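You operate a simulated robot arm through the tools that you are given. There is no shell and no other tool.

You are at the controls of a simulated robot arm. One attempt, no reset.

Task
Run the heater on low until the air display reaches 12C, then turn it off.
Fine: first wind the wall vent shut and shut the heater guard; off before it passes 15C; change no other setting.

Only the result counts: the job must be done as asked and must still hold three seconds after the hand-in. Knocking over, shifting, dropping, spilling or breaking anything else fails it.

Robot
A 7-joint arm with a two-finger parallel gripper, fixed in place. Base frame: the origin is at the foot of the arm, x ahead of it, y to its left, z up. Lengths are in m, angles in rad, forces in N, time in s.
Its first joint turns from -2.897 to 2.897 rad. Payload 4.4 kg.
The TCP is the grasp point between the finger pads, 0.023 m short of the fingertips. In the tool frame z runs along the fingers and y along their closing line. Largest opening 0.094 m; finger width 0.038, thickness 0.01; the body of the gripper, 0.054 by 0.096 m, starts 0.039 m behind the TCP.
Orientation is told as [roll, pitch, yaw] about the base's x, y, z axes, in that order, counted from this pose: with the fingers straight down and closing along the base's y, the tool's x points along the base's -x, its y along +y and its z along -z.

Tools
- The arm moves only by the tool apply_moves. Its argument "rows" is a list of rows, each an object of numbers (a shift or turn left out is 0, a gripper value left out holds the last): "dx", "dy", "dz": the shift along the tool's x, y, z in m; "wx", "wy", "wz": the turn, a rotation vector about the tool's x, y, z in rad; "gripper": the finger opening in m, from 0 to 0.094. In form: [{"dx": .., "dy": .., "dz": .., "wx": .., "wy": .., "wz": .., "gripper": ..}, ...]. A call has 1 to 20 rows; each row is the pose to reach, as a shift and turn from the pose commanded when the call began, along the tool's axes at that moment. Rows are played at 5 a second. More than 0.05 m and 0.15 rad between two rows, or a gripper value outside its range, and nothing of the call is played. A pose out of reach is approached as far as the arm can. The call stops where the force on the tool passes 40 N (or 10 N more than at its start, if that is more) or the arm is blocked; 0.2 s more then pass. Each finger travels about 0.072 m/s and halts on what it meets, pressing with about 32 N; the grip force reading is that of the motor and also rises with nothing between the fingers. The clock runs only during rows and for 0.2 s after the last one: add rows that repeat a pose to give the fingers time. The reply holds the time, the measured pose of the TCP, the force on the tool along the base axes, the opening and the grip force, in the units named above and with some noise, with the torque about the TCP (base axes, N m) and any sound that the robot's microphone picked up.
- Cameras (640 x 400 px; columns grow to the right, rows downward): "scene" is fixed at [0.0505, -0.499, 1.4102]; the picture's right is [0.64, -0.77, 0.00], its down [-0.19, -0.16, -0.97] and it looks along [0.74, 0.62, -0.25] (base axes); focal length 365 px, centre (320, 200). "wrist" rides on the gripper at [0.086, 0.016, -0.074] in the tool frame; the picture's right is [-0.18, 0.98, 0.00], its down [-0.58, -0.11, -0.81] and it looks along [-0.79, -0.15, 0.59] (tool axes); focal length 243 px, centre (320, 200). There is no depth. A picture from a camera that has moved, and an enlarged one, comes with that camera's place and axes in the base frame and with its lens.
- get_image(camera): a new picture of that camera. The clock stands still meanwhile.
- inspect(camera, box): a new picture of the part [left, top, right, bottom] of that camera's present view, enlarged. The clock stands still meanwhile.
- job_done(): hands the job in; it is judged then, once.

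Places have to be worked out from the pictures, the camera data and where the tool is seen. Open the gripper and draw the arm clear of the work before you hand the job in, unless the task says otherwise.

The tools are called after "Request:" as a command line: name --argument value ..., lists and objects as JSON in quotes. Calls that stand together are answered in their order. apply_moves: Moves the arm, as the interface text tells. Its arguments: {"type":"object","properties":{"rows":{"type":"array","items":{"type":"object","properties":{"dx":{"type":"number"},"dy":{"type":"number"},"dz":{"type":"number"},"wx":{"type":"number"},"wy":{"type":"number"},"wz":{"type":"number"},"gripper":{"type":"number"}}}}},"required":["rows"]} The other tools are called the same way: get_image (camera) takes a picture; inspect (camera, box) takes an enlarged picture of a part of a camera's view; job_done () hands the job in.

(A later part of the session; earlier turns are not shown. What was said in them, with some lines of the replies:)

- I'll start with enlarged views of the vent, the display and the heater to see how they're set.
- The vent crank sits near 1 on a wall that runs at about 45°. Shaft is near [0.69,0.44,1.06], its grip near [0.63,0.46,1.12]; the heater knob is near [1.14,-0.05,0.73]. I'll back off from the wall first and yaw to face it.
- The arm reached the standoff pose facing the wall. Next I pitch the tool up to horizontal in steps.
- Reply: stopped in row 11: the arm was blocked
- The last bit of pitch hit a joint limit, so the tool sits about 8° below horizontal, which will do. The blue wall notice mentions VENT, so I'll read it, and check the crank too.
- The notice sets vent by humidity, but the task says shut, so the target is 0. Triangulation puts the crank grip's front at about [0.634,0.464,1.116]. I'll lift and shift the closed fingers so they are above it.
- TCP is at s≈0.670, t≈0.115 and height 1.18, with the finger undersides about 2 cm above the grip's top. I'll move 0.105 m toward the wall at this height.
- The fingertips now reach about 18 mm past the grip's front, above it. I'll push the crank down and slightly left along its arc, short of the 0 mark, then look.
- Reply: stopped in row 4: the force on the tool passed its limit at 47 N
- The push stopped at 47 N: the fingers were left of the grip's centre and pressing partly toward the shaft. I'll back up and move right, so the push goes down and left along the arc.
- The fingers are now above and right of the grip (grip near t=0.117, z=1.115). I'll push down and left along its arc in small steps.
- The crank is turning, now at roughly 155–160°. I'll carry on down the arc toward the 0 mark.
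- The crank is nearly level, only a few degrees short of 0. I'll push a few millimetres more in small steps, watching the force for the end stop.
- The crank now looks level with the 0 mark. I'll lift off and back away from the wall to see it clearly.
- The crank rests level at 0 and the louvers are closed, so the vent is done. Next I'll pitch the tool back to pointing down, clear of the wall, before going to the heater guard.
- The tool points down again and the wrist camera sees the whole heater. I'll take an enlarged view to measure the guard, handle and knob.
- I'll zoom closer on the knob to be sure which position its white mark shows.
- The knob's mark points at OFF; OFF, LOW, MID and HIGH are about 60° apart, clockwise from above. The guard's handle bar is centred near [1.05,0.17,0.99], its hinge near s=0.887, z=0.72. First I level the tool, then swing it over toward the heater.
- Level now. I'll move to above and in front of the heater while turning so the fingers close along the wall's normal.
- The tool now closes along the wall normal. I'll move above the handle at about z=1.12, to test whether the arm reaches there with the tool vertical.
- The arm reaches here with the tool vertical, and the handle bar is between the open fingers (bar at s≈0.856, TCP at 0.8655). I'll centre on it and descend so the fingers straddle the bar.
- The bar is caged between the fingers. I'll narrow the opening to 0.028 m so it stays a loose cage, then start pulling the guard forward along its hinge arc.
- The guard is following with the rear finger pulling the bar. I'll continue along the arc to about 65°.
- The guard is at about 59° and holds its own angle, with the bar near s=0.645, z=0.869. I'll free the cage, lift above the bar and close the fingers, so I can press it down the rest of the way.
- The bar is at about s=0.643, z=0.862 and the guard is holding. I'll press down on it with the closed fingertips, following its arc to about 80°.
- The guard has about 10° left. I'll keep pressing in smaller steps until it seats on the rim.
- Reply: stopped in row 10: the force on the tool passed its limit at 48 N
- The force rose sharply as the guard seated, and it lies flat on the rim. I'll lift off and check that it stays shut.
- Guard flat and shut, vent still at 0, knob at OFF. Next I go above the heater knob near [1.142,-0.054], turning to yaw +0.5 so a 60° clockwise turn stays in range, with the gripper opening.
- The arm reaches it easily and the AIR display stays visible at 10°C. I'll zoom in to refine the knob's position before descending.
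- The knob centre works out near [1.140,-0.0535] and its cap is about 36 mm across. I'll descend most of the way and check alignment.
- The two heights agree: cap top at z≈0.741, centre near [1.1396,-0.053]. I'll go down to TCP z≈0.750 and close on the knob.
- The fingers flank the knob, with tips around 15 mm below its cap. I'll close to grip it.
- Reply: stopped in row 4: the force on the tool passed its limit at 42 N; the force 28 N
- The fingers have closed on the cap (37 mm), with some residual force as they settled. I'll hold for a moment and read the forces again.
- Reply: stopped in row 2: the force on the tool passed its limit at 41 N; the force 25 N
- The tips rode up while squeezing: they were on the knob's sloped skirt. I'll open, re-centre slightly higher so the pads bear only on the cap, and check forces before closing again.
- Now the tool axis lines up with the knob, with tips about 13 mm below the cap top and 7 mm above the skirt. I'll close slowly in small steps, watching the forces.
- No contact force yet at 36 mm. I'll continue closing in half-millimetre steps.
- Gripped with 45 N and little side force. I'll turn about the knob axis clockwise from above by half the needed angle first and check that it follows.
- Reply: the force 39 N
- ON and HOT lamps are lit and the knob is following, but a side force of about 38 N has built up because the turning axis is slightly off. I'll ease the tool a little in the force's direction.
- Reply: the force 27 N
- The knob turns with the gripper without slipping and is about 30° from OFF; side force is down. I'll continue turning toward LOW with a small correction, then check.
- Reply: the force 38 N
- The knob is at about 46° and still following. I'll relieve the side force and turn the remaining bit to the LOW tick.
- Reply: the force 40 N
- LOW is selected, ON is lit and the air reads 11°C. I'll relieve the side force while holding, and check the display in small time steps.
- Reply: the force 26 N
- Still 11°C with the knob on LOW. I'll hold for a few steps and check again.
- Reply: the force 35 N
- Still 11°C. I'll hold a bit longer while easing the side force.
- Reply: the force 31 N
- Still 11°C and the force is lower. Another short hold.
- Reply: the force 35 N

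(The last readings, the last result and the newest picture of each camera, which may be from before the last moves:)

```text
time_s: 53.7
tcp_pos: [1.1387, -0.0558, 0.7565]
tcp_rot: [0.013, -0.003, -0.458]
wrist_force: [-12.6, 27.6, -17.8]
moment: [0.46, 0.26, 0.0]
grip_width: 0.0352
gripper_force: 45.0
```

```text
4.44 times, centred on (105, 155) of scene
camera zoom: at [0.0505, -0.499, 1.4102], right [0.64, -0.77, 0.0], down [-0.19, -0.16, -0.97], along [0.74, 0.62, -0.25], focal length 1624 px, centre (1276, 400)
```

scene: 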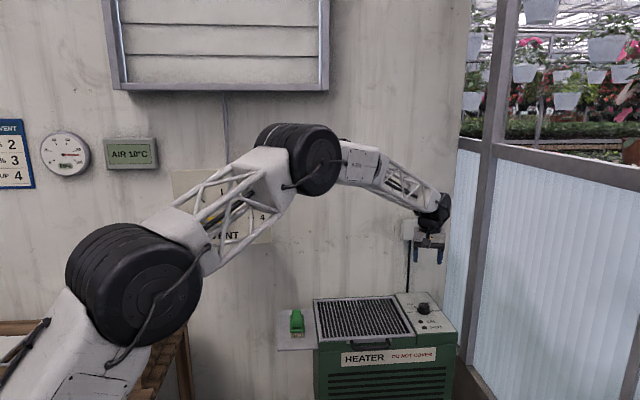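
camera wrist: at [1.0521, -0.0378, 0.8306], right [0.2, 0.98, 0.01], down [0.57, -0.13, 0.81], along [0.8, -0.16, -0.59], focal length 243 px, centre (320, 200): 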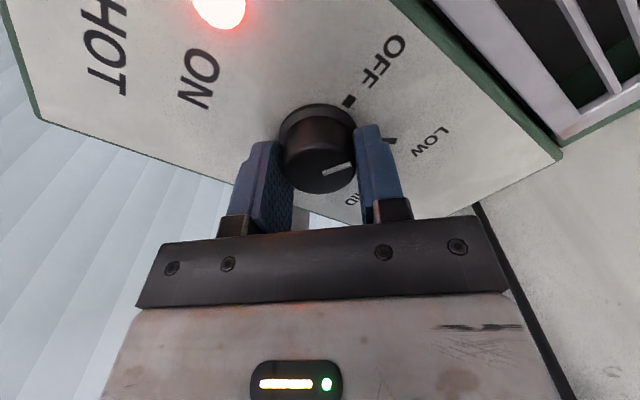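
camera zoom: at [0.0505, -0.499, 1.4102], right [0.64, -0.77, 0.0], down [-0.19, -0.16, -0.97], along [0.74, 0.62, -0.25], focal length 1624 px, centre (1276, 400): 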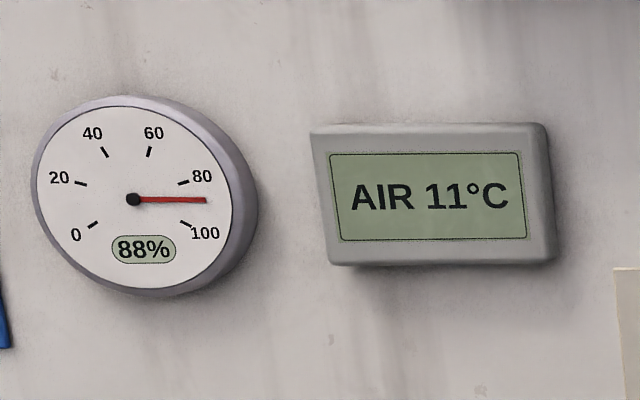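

Still 11°C. I'll hold again with a slight relief in the direction of the force.

Request:
apply_moves --rows '[{"dx": 0.0002, "dy": 0.0005, "dz": 0.0004}, {"dx": 0.0002, "dy": 0.0005, "dz": 0.0004}, {"dx": 0.0002, "dy": 0.0005, "dz": 0.0004}]'

Request:
inspect --camera "scene" --box '[40, 110, 170, 200]'

```text
time_s: 54.5
tcp_pos: [1.1384, -0.0566, 0.7572]
tcp_rot: [0.012, -0.004, -0.458]
wrist_force: [-30.9, 14.4, -6.7]
moment: [0.4, 0.79, 0.05]
grip_width: 0.0352
gripper_force: 44.9
```

```text
4.44 times, centred on (105, 155) of scene
camera zoom: at [0.0505, -0.499, 1.4102], right [0.64, -0.77, 0.0], down [-0.19, -0.16, -0.97], along [0.74, 0.62, -0.25], focal length 1624 px, centre (1276, 400)
```

zoom: 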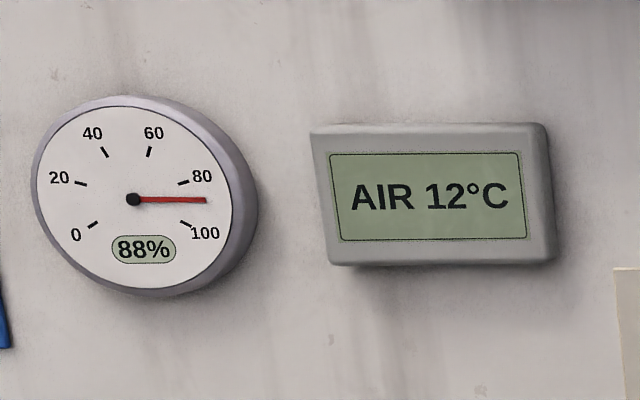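

The display has reached 12°C, so I turn the knob back to OFF now, retracing the turn and the accumulated small shift.

Request:
apply_moves --rows '[{"dx": 0.0004, "dy": 0.0003, "wz": -0.12}, {"dx": 0.0003, "dy": 0.0007, "wz": -0.24}, {"dx": 0.0001, "dy": 0.001, "wz": -0.36}, {"dx": 0.0, "dy": 0.0014, "wz": -0.48}, {"dx": -0.0002, "dy": 0.0017, "wz": -0.6}, {"dx": -0.0003, "dy": 0.002, "wz": -0.72}, {"dx": -0.0005, "dy": 0.0024, "wz": -0.84}, {"dx": -0.0006, "dy": 0.0027, "wz": -0.96}]'

Request:
inspect --camera "scene" --box '[40, 110, 170, 200]'

Request:
inspect --camera "scene" --box '[390, 270, 460, 330]'

Request:
inspect --camera "wrist" --box '[200, 70, 440, 230]'

```text
time_s: 56.3
tcp_pos: [1.1395, -0.0528, 0.7569]
tcp_rot: [0.002, -0.014, 0.505]
wrist_force: [-34.3, -8.0, -0.9]
moment: [-0.31, 0.91, 0.0]
grip_width: 0.0353
gripper_force: 44.9
```

```text
4.44 times, centred on (105, 155) of scene
camera zoom: at [0.0505, -0.499, 1.4102], right [0.64, -0.77, 0.0], down [-0.19, -0.16, -0.97], along [0.74, 0.62, -0.25], focal length 1624 px, centre (1276, 400)
```

zoom: 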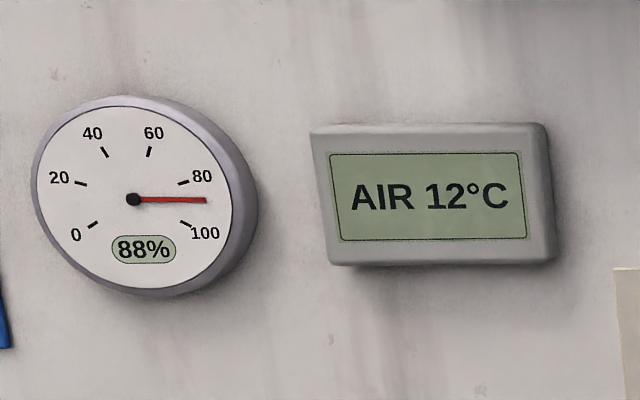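

```text
6.67 times, centred on (425, 300) of scene
camera zoom: at [0.0505, -0.499, 1.4102], right [0.64, -0.77, 0.0], down [-0.19, -0.16, -0.97], along [0.74, 0.62, -0.25], focal length 2436 px, centre (-380, -467)
```

zoom: 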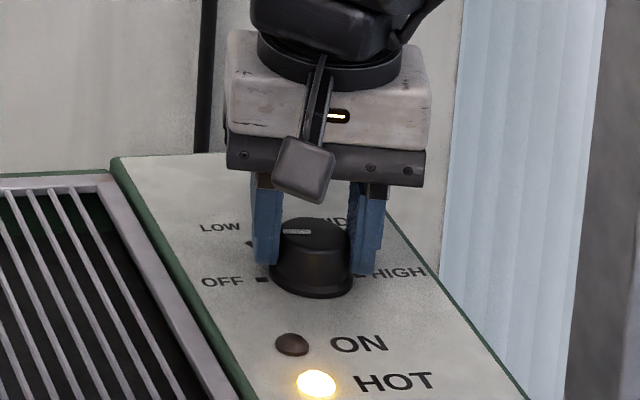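

```text
2.50 times, centred on (320, 150) of wrist
camera zoom: at [1.0556, -0.0812, 0.8305], right [-0.31, 0.95, 0.01], down [0.55, 0.18, 0.81], along [0.77, 0.26, -0.58], focal length 606 px, centre (320, 325)
```

zoom: 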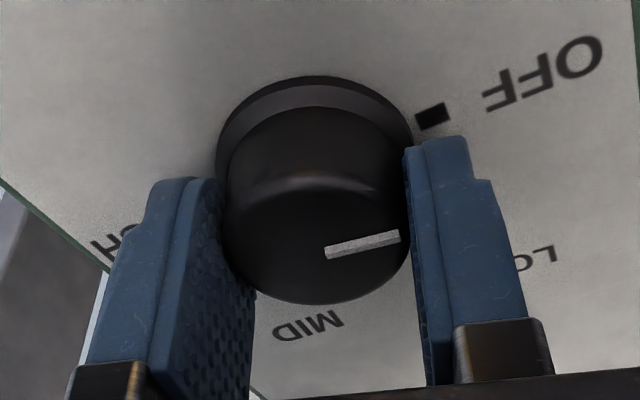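

ON is dark, the knob is back at OFF and the display reads 12°C. The mark looks a few degrees short of its starting angle, so I'll ease the force and nudge it slightly further, then release.

Request:
apply_moves --rows '[{"dx": 0.0006, "dy": 0.0003}, {"dx": 0.0006, "dy": 0.0003, "wz": -0.04}, {"dx": 0.0006, "dy": 0.0003, "wz": -0.08}]'

Request:
inspect --camera "wrist" --box '[200, 70, 440, 230]'

```text
time_s: 57.1
tcp_pos: [1.139, -0.0523, 0.758]
tcp_rot: [0.003, -0.018, 0.583]
wrist_force: [-10.8, 5.4, -4.0]
moment: [0.69, -0.64, -0.02]
grip_width: 0.0354
gripper_force: 44.9
```

```text
2.50 times, centred on (320, 150) of wrist
camera zoom: at [1.0578, -0.0875, 0.8304], right [-0.39, 0.92, 0.0], down [0.54, 0.22, 0.81], along [0.75, 0.32, -0.58], focal length 606 px, centre (320, 325)
```

zoom: 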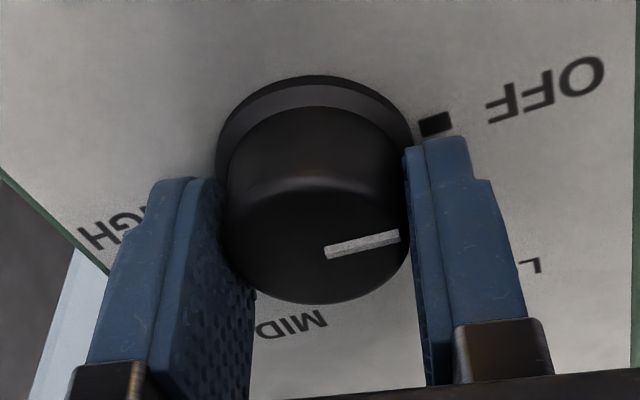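

The mark now lines up with the OFF tick. I'll release the knob and lift straight up.

Request:
apply_moves --rows '[{"gripper": 0.045}, {"gripper": 0.06}, {"gripper": 0.065}, {"dz": -0.03}, {"dz": -0.07}, {"dz": -0.115}, {"dz": -0.16}, {"dz": -0.2}, {"dz": -0.2}]'

Request:
get_image --camera "scene"

Request:
inspect --camera "scene" --box '[400, 285, 450, 330]'

Request:
inspect --camera "scene" --box '[40, 110, 170, 200]'

Request:
get_image --camera "wrist"

```text
time_s: 59.1
tcp_pos: [1.1396, -0.0572, 0.9586]
tcp_rot: [0.001, -0.013, 0.581]
wrist_force: [0.5, 0.4, -1.0]
moment: [0.03, -0.03, -0.02]
grip_width: 0.0649
gripper_force: 0.1
```

```text
taken
```

scene: 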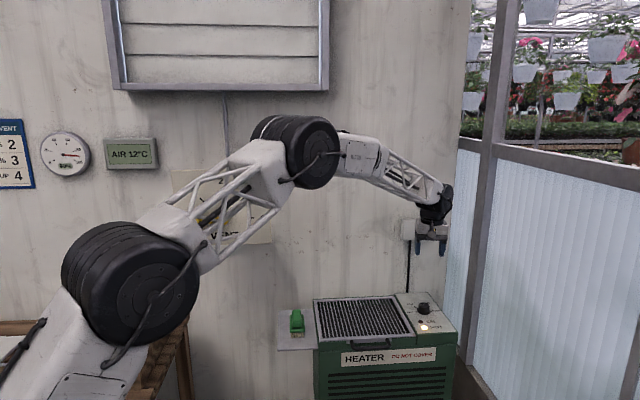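

```text
8.89 times, centred on (425, 308) of scene
camera zoom: at [0.0505, -0.499, 1.4102], right [0.64, -0.77, 0.0], down [-0.19, -0.16, -0.97], along [0.74, 0.62, -0.25], focal length 3248 px, centre (-613, -756)
```

zoom: 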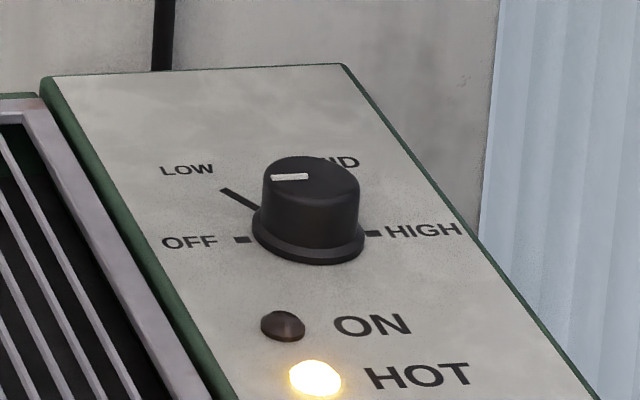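

```text
4.44 times, centred on (105, 155) of scene
camera zoom: at [0.0505, -0.499, 1.4102], right [0.64, -0.77, 0.0], down [-0.19, -0.16, -0.97], along [0.74, 0.62, -0.25], focal length 1624 px, centre (1276, 400)
```

zoom: 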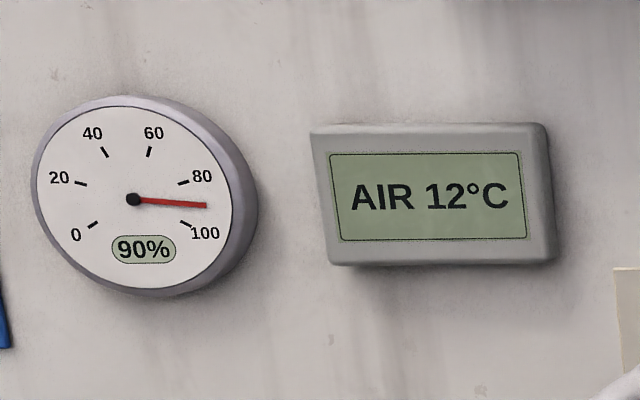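

```text
taken
camera wrist: at [1.0567, -0.0922, 1.0313], right [-0.39, 0.92, 0.0], down [0.54, 0.22, 0.81], along [0.75, 0.32, -0.58], focal length 243 px, centre (320, 200)
```

wrist: 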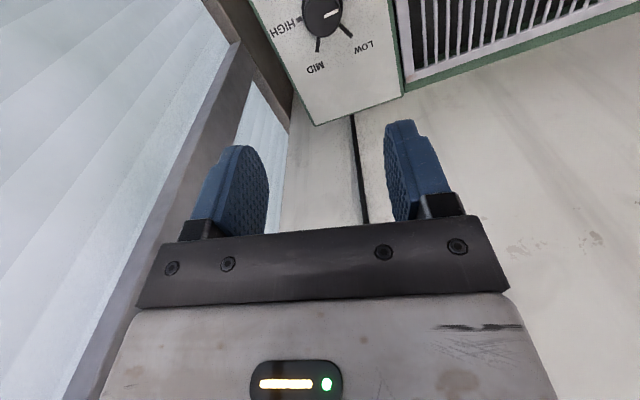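

Heater OFF, ON lamp dark, air 12°C. I'll draw the arm back clear and take a last look at the vent, guard and display.

Request:
apply_moves --rows '[{"dx": 0.025, "dy": 0.0165, "dz": -0.02}, {"dx": 0.06, "dy": 0.037, "dz": -0.04}, {"dx": 0.09, "dy": 0.058, "dz": -0.06}, {"dx": 0.12, "dy": 0.08, "dz": -0.08}, {"dx": 0.15, "dy": 0.1, "dz": -0.1}, {"dx": 0.18, "dy": 0.12, "dz": -0.12}, {"dx": 0.215, "dy": 0.142, "dz": -0.14}, {"dx": 0.251, "dy": 0.165, "dz": -0.16}, {"dx": 0.251, "dy": 0.165, "dz": -0.16}]'

Request:
get_image --camera "scene"

Request:
inspect --camera "scene" --box '[150, 160, 280, 270]'

Request:
inspect --camera "scene" --box '[270, 270, 470, 400]'

```text
time_s: 61.1
tcp_pos: [0.8371, -0.0581, 1.1128]
tcp_rot: [0.001, -0.014, 0.581]
wrist_force: [0.5, -0.4, 0.0]
moment: [-0.06, 0.03, 0.02]
grip_width: 0.0652
gripper_force: 0.1
```

```text
taken
```

scene: 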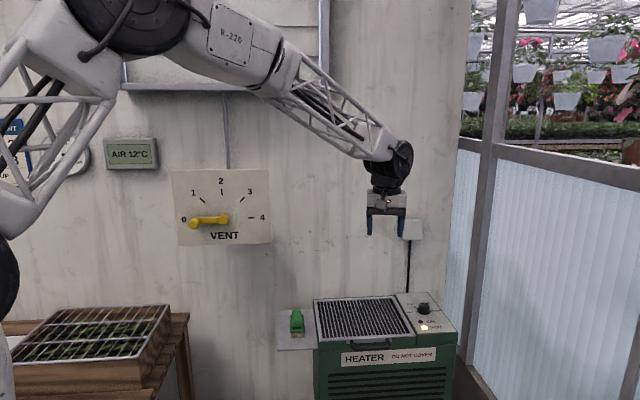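

```text
3.64 times, centred on (215, 215) of scene
camera zoom: at [0.0505, -0.499, 1.4102], right [0.64, -0.77, 0.0], down [-0.19, -0.16, -0.97], along [0.74, 0.62, -0.25], focal length 1329 px, centre (702, 146)
```

zoom: 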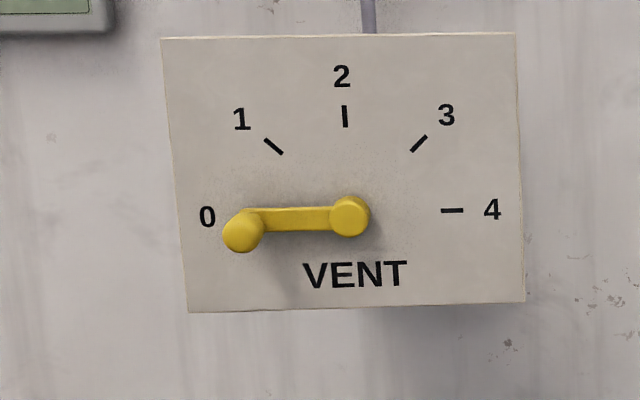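

```text
3.08 times, centred on (370, 335) of scene
camera zoom: at [0.0505, -0.499, 1.4102], right [0.64, -0.77, 0.0], down [-0.19, -0.16, -0.97], along [0.74, 0.62, -0.25], focal length 1124 px, centre (166, -215)
```

zoom: 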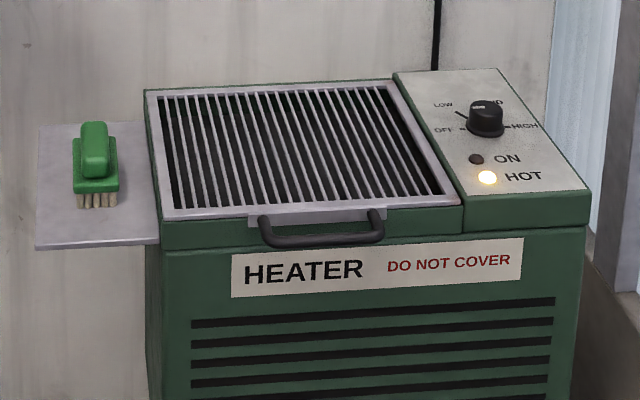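

Vent at 0, guard shut, heater off at 12°C, brush undisturbed, gripper open and clear of the work. Handing in.

Request:
job_done

```text
The job is handed in.
```

The job is done and handed in. The heater ran on LOW until the air display read 12°C, and I then turned it back to OFF.

- **Vent:** I wound it shut to 0 before turning the heater on. The wall notice sets the vent by humidity, but I followed your instruction to shut it.
- **Heater guard:** it was shut, flat on the rim, before the heater went on.
- **Heater:** the display still read 12°C at my last check, about five seconds after switch-off. The ON lamp is out. The HOT lamp was still lit, which I take to be leftover heat.
- **Everything else:** I changed no other setting, and nothing was knocked or shifted that I could see. The gripper is open and the arm is clear of the heater.
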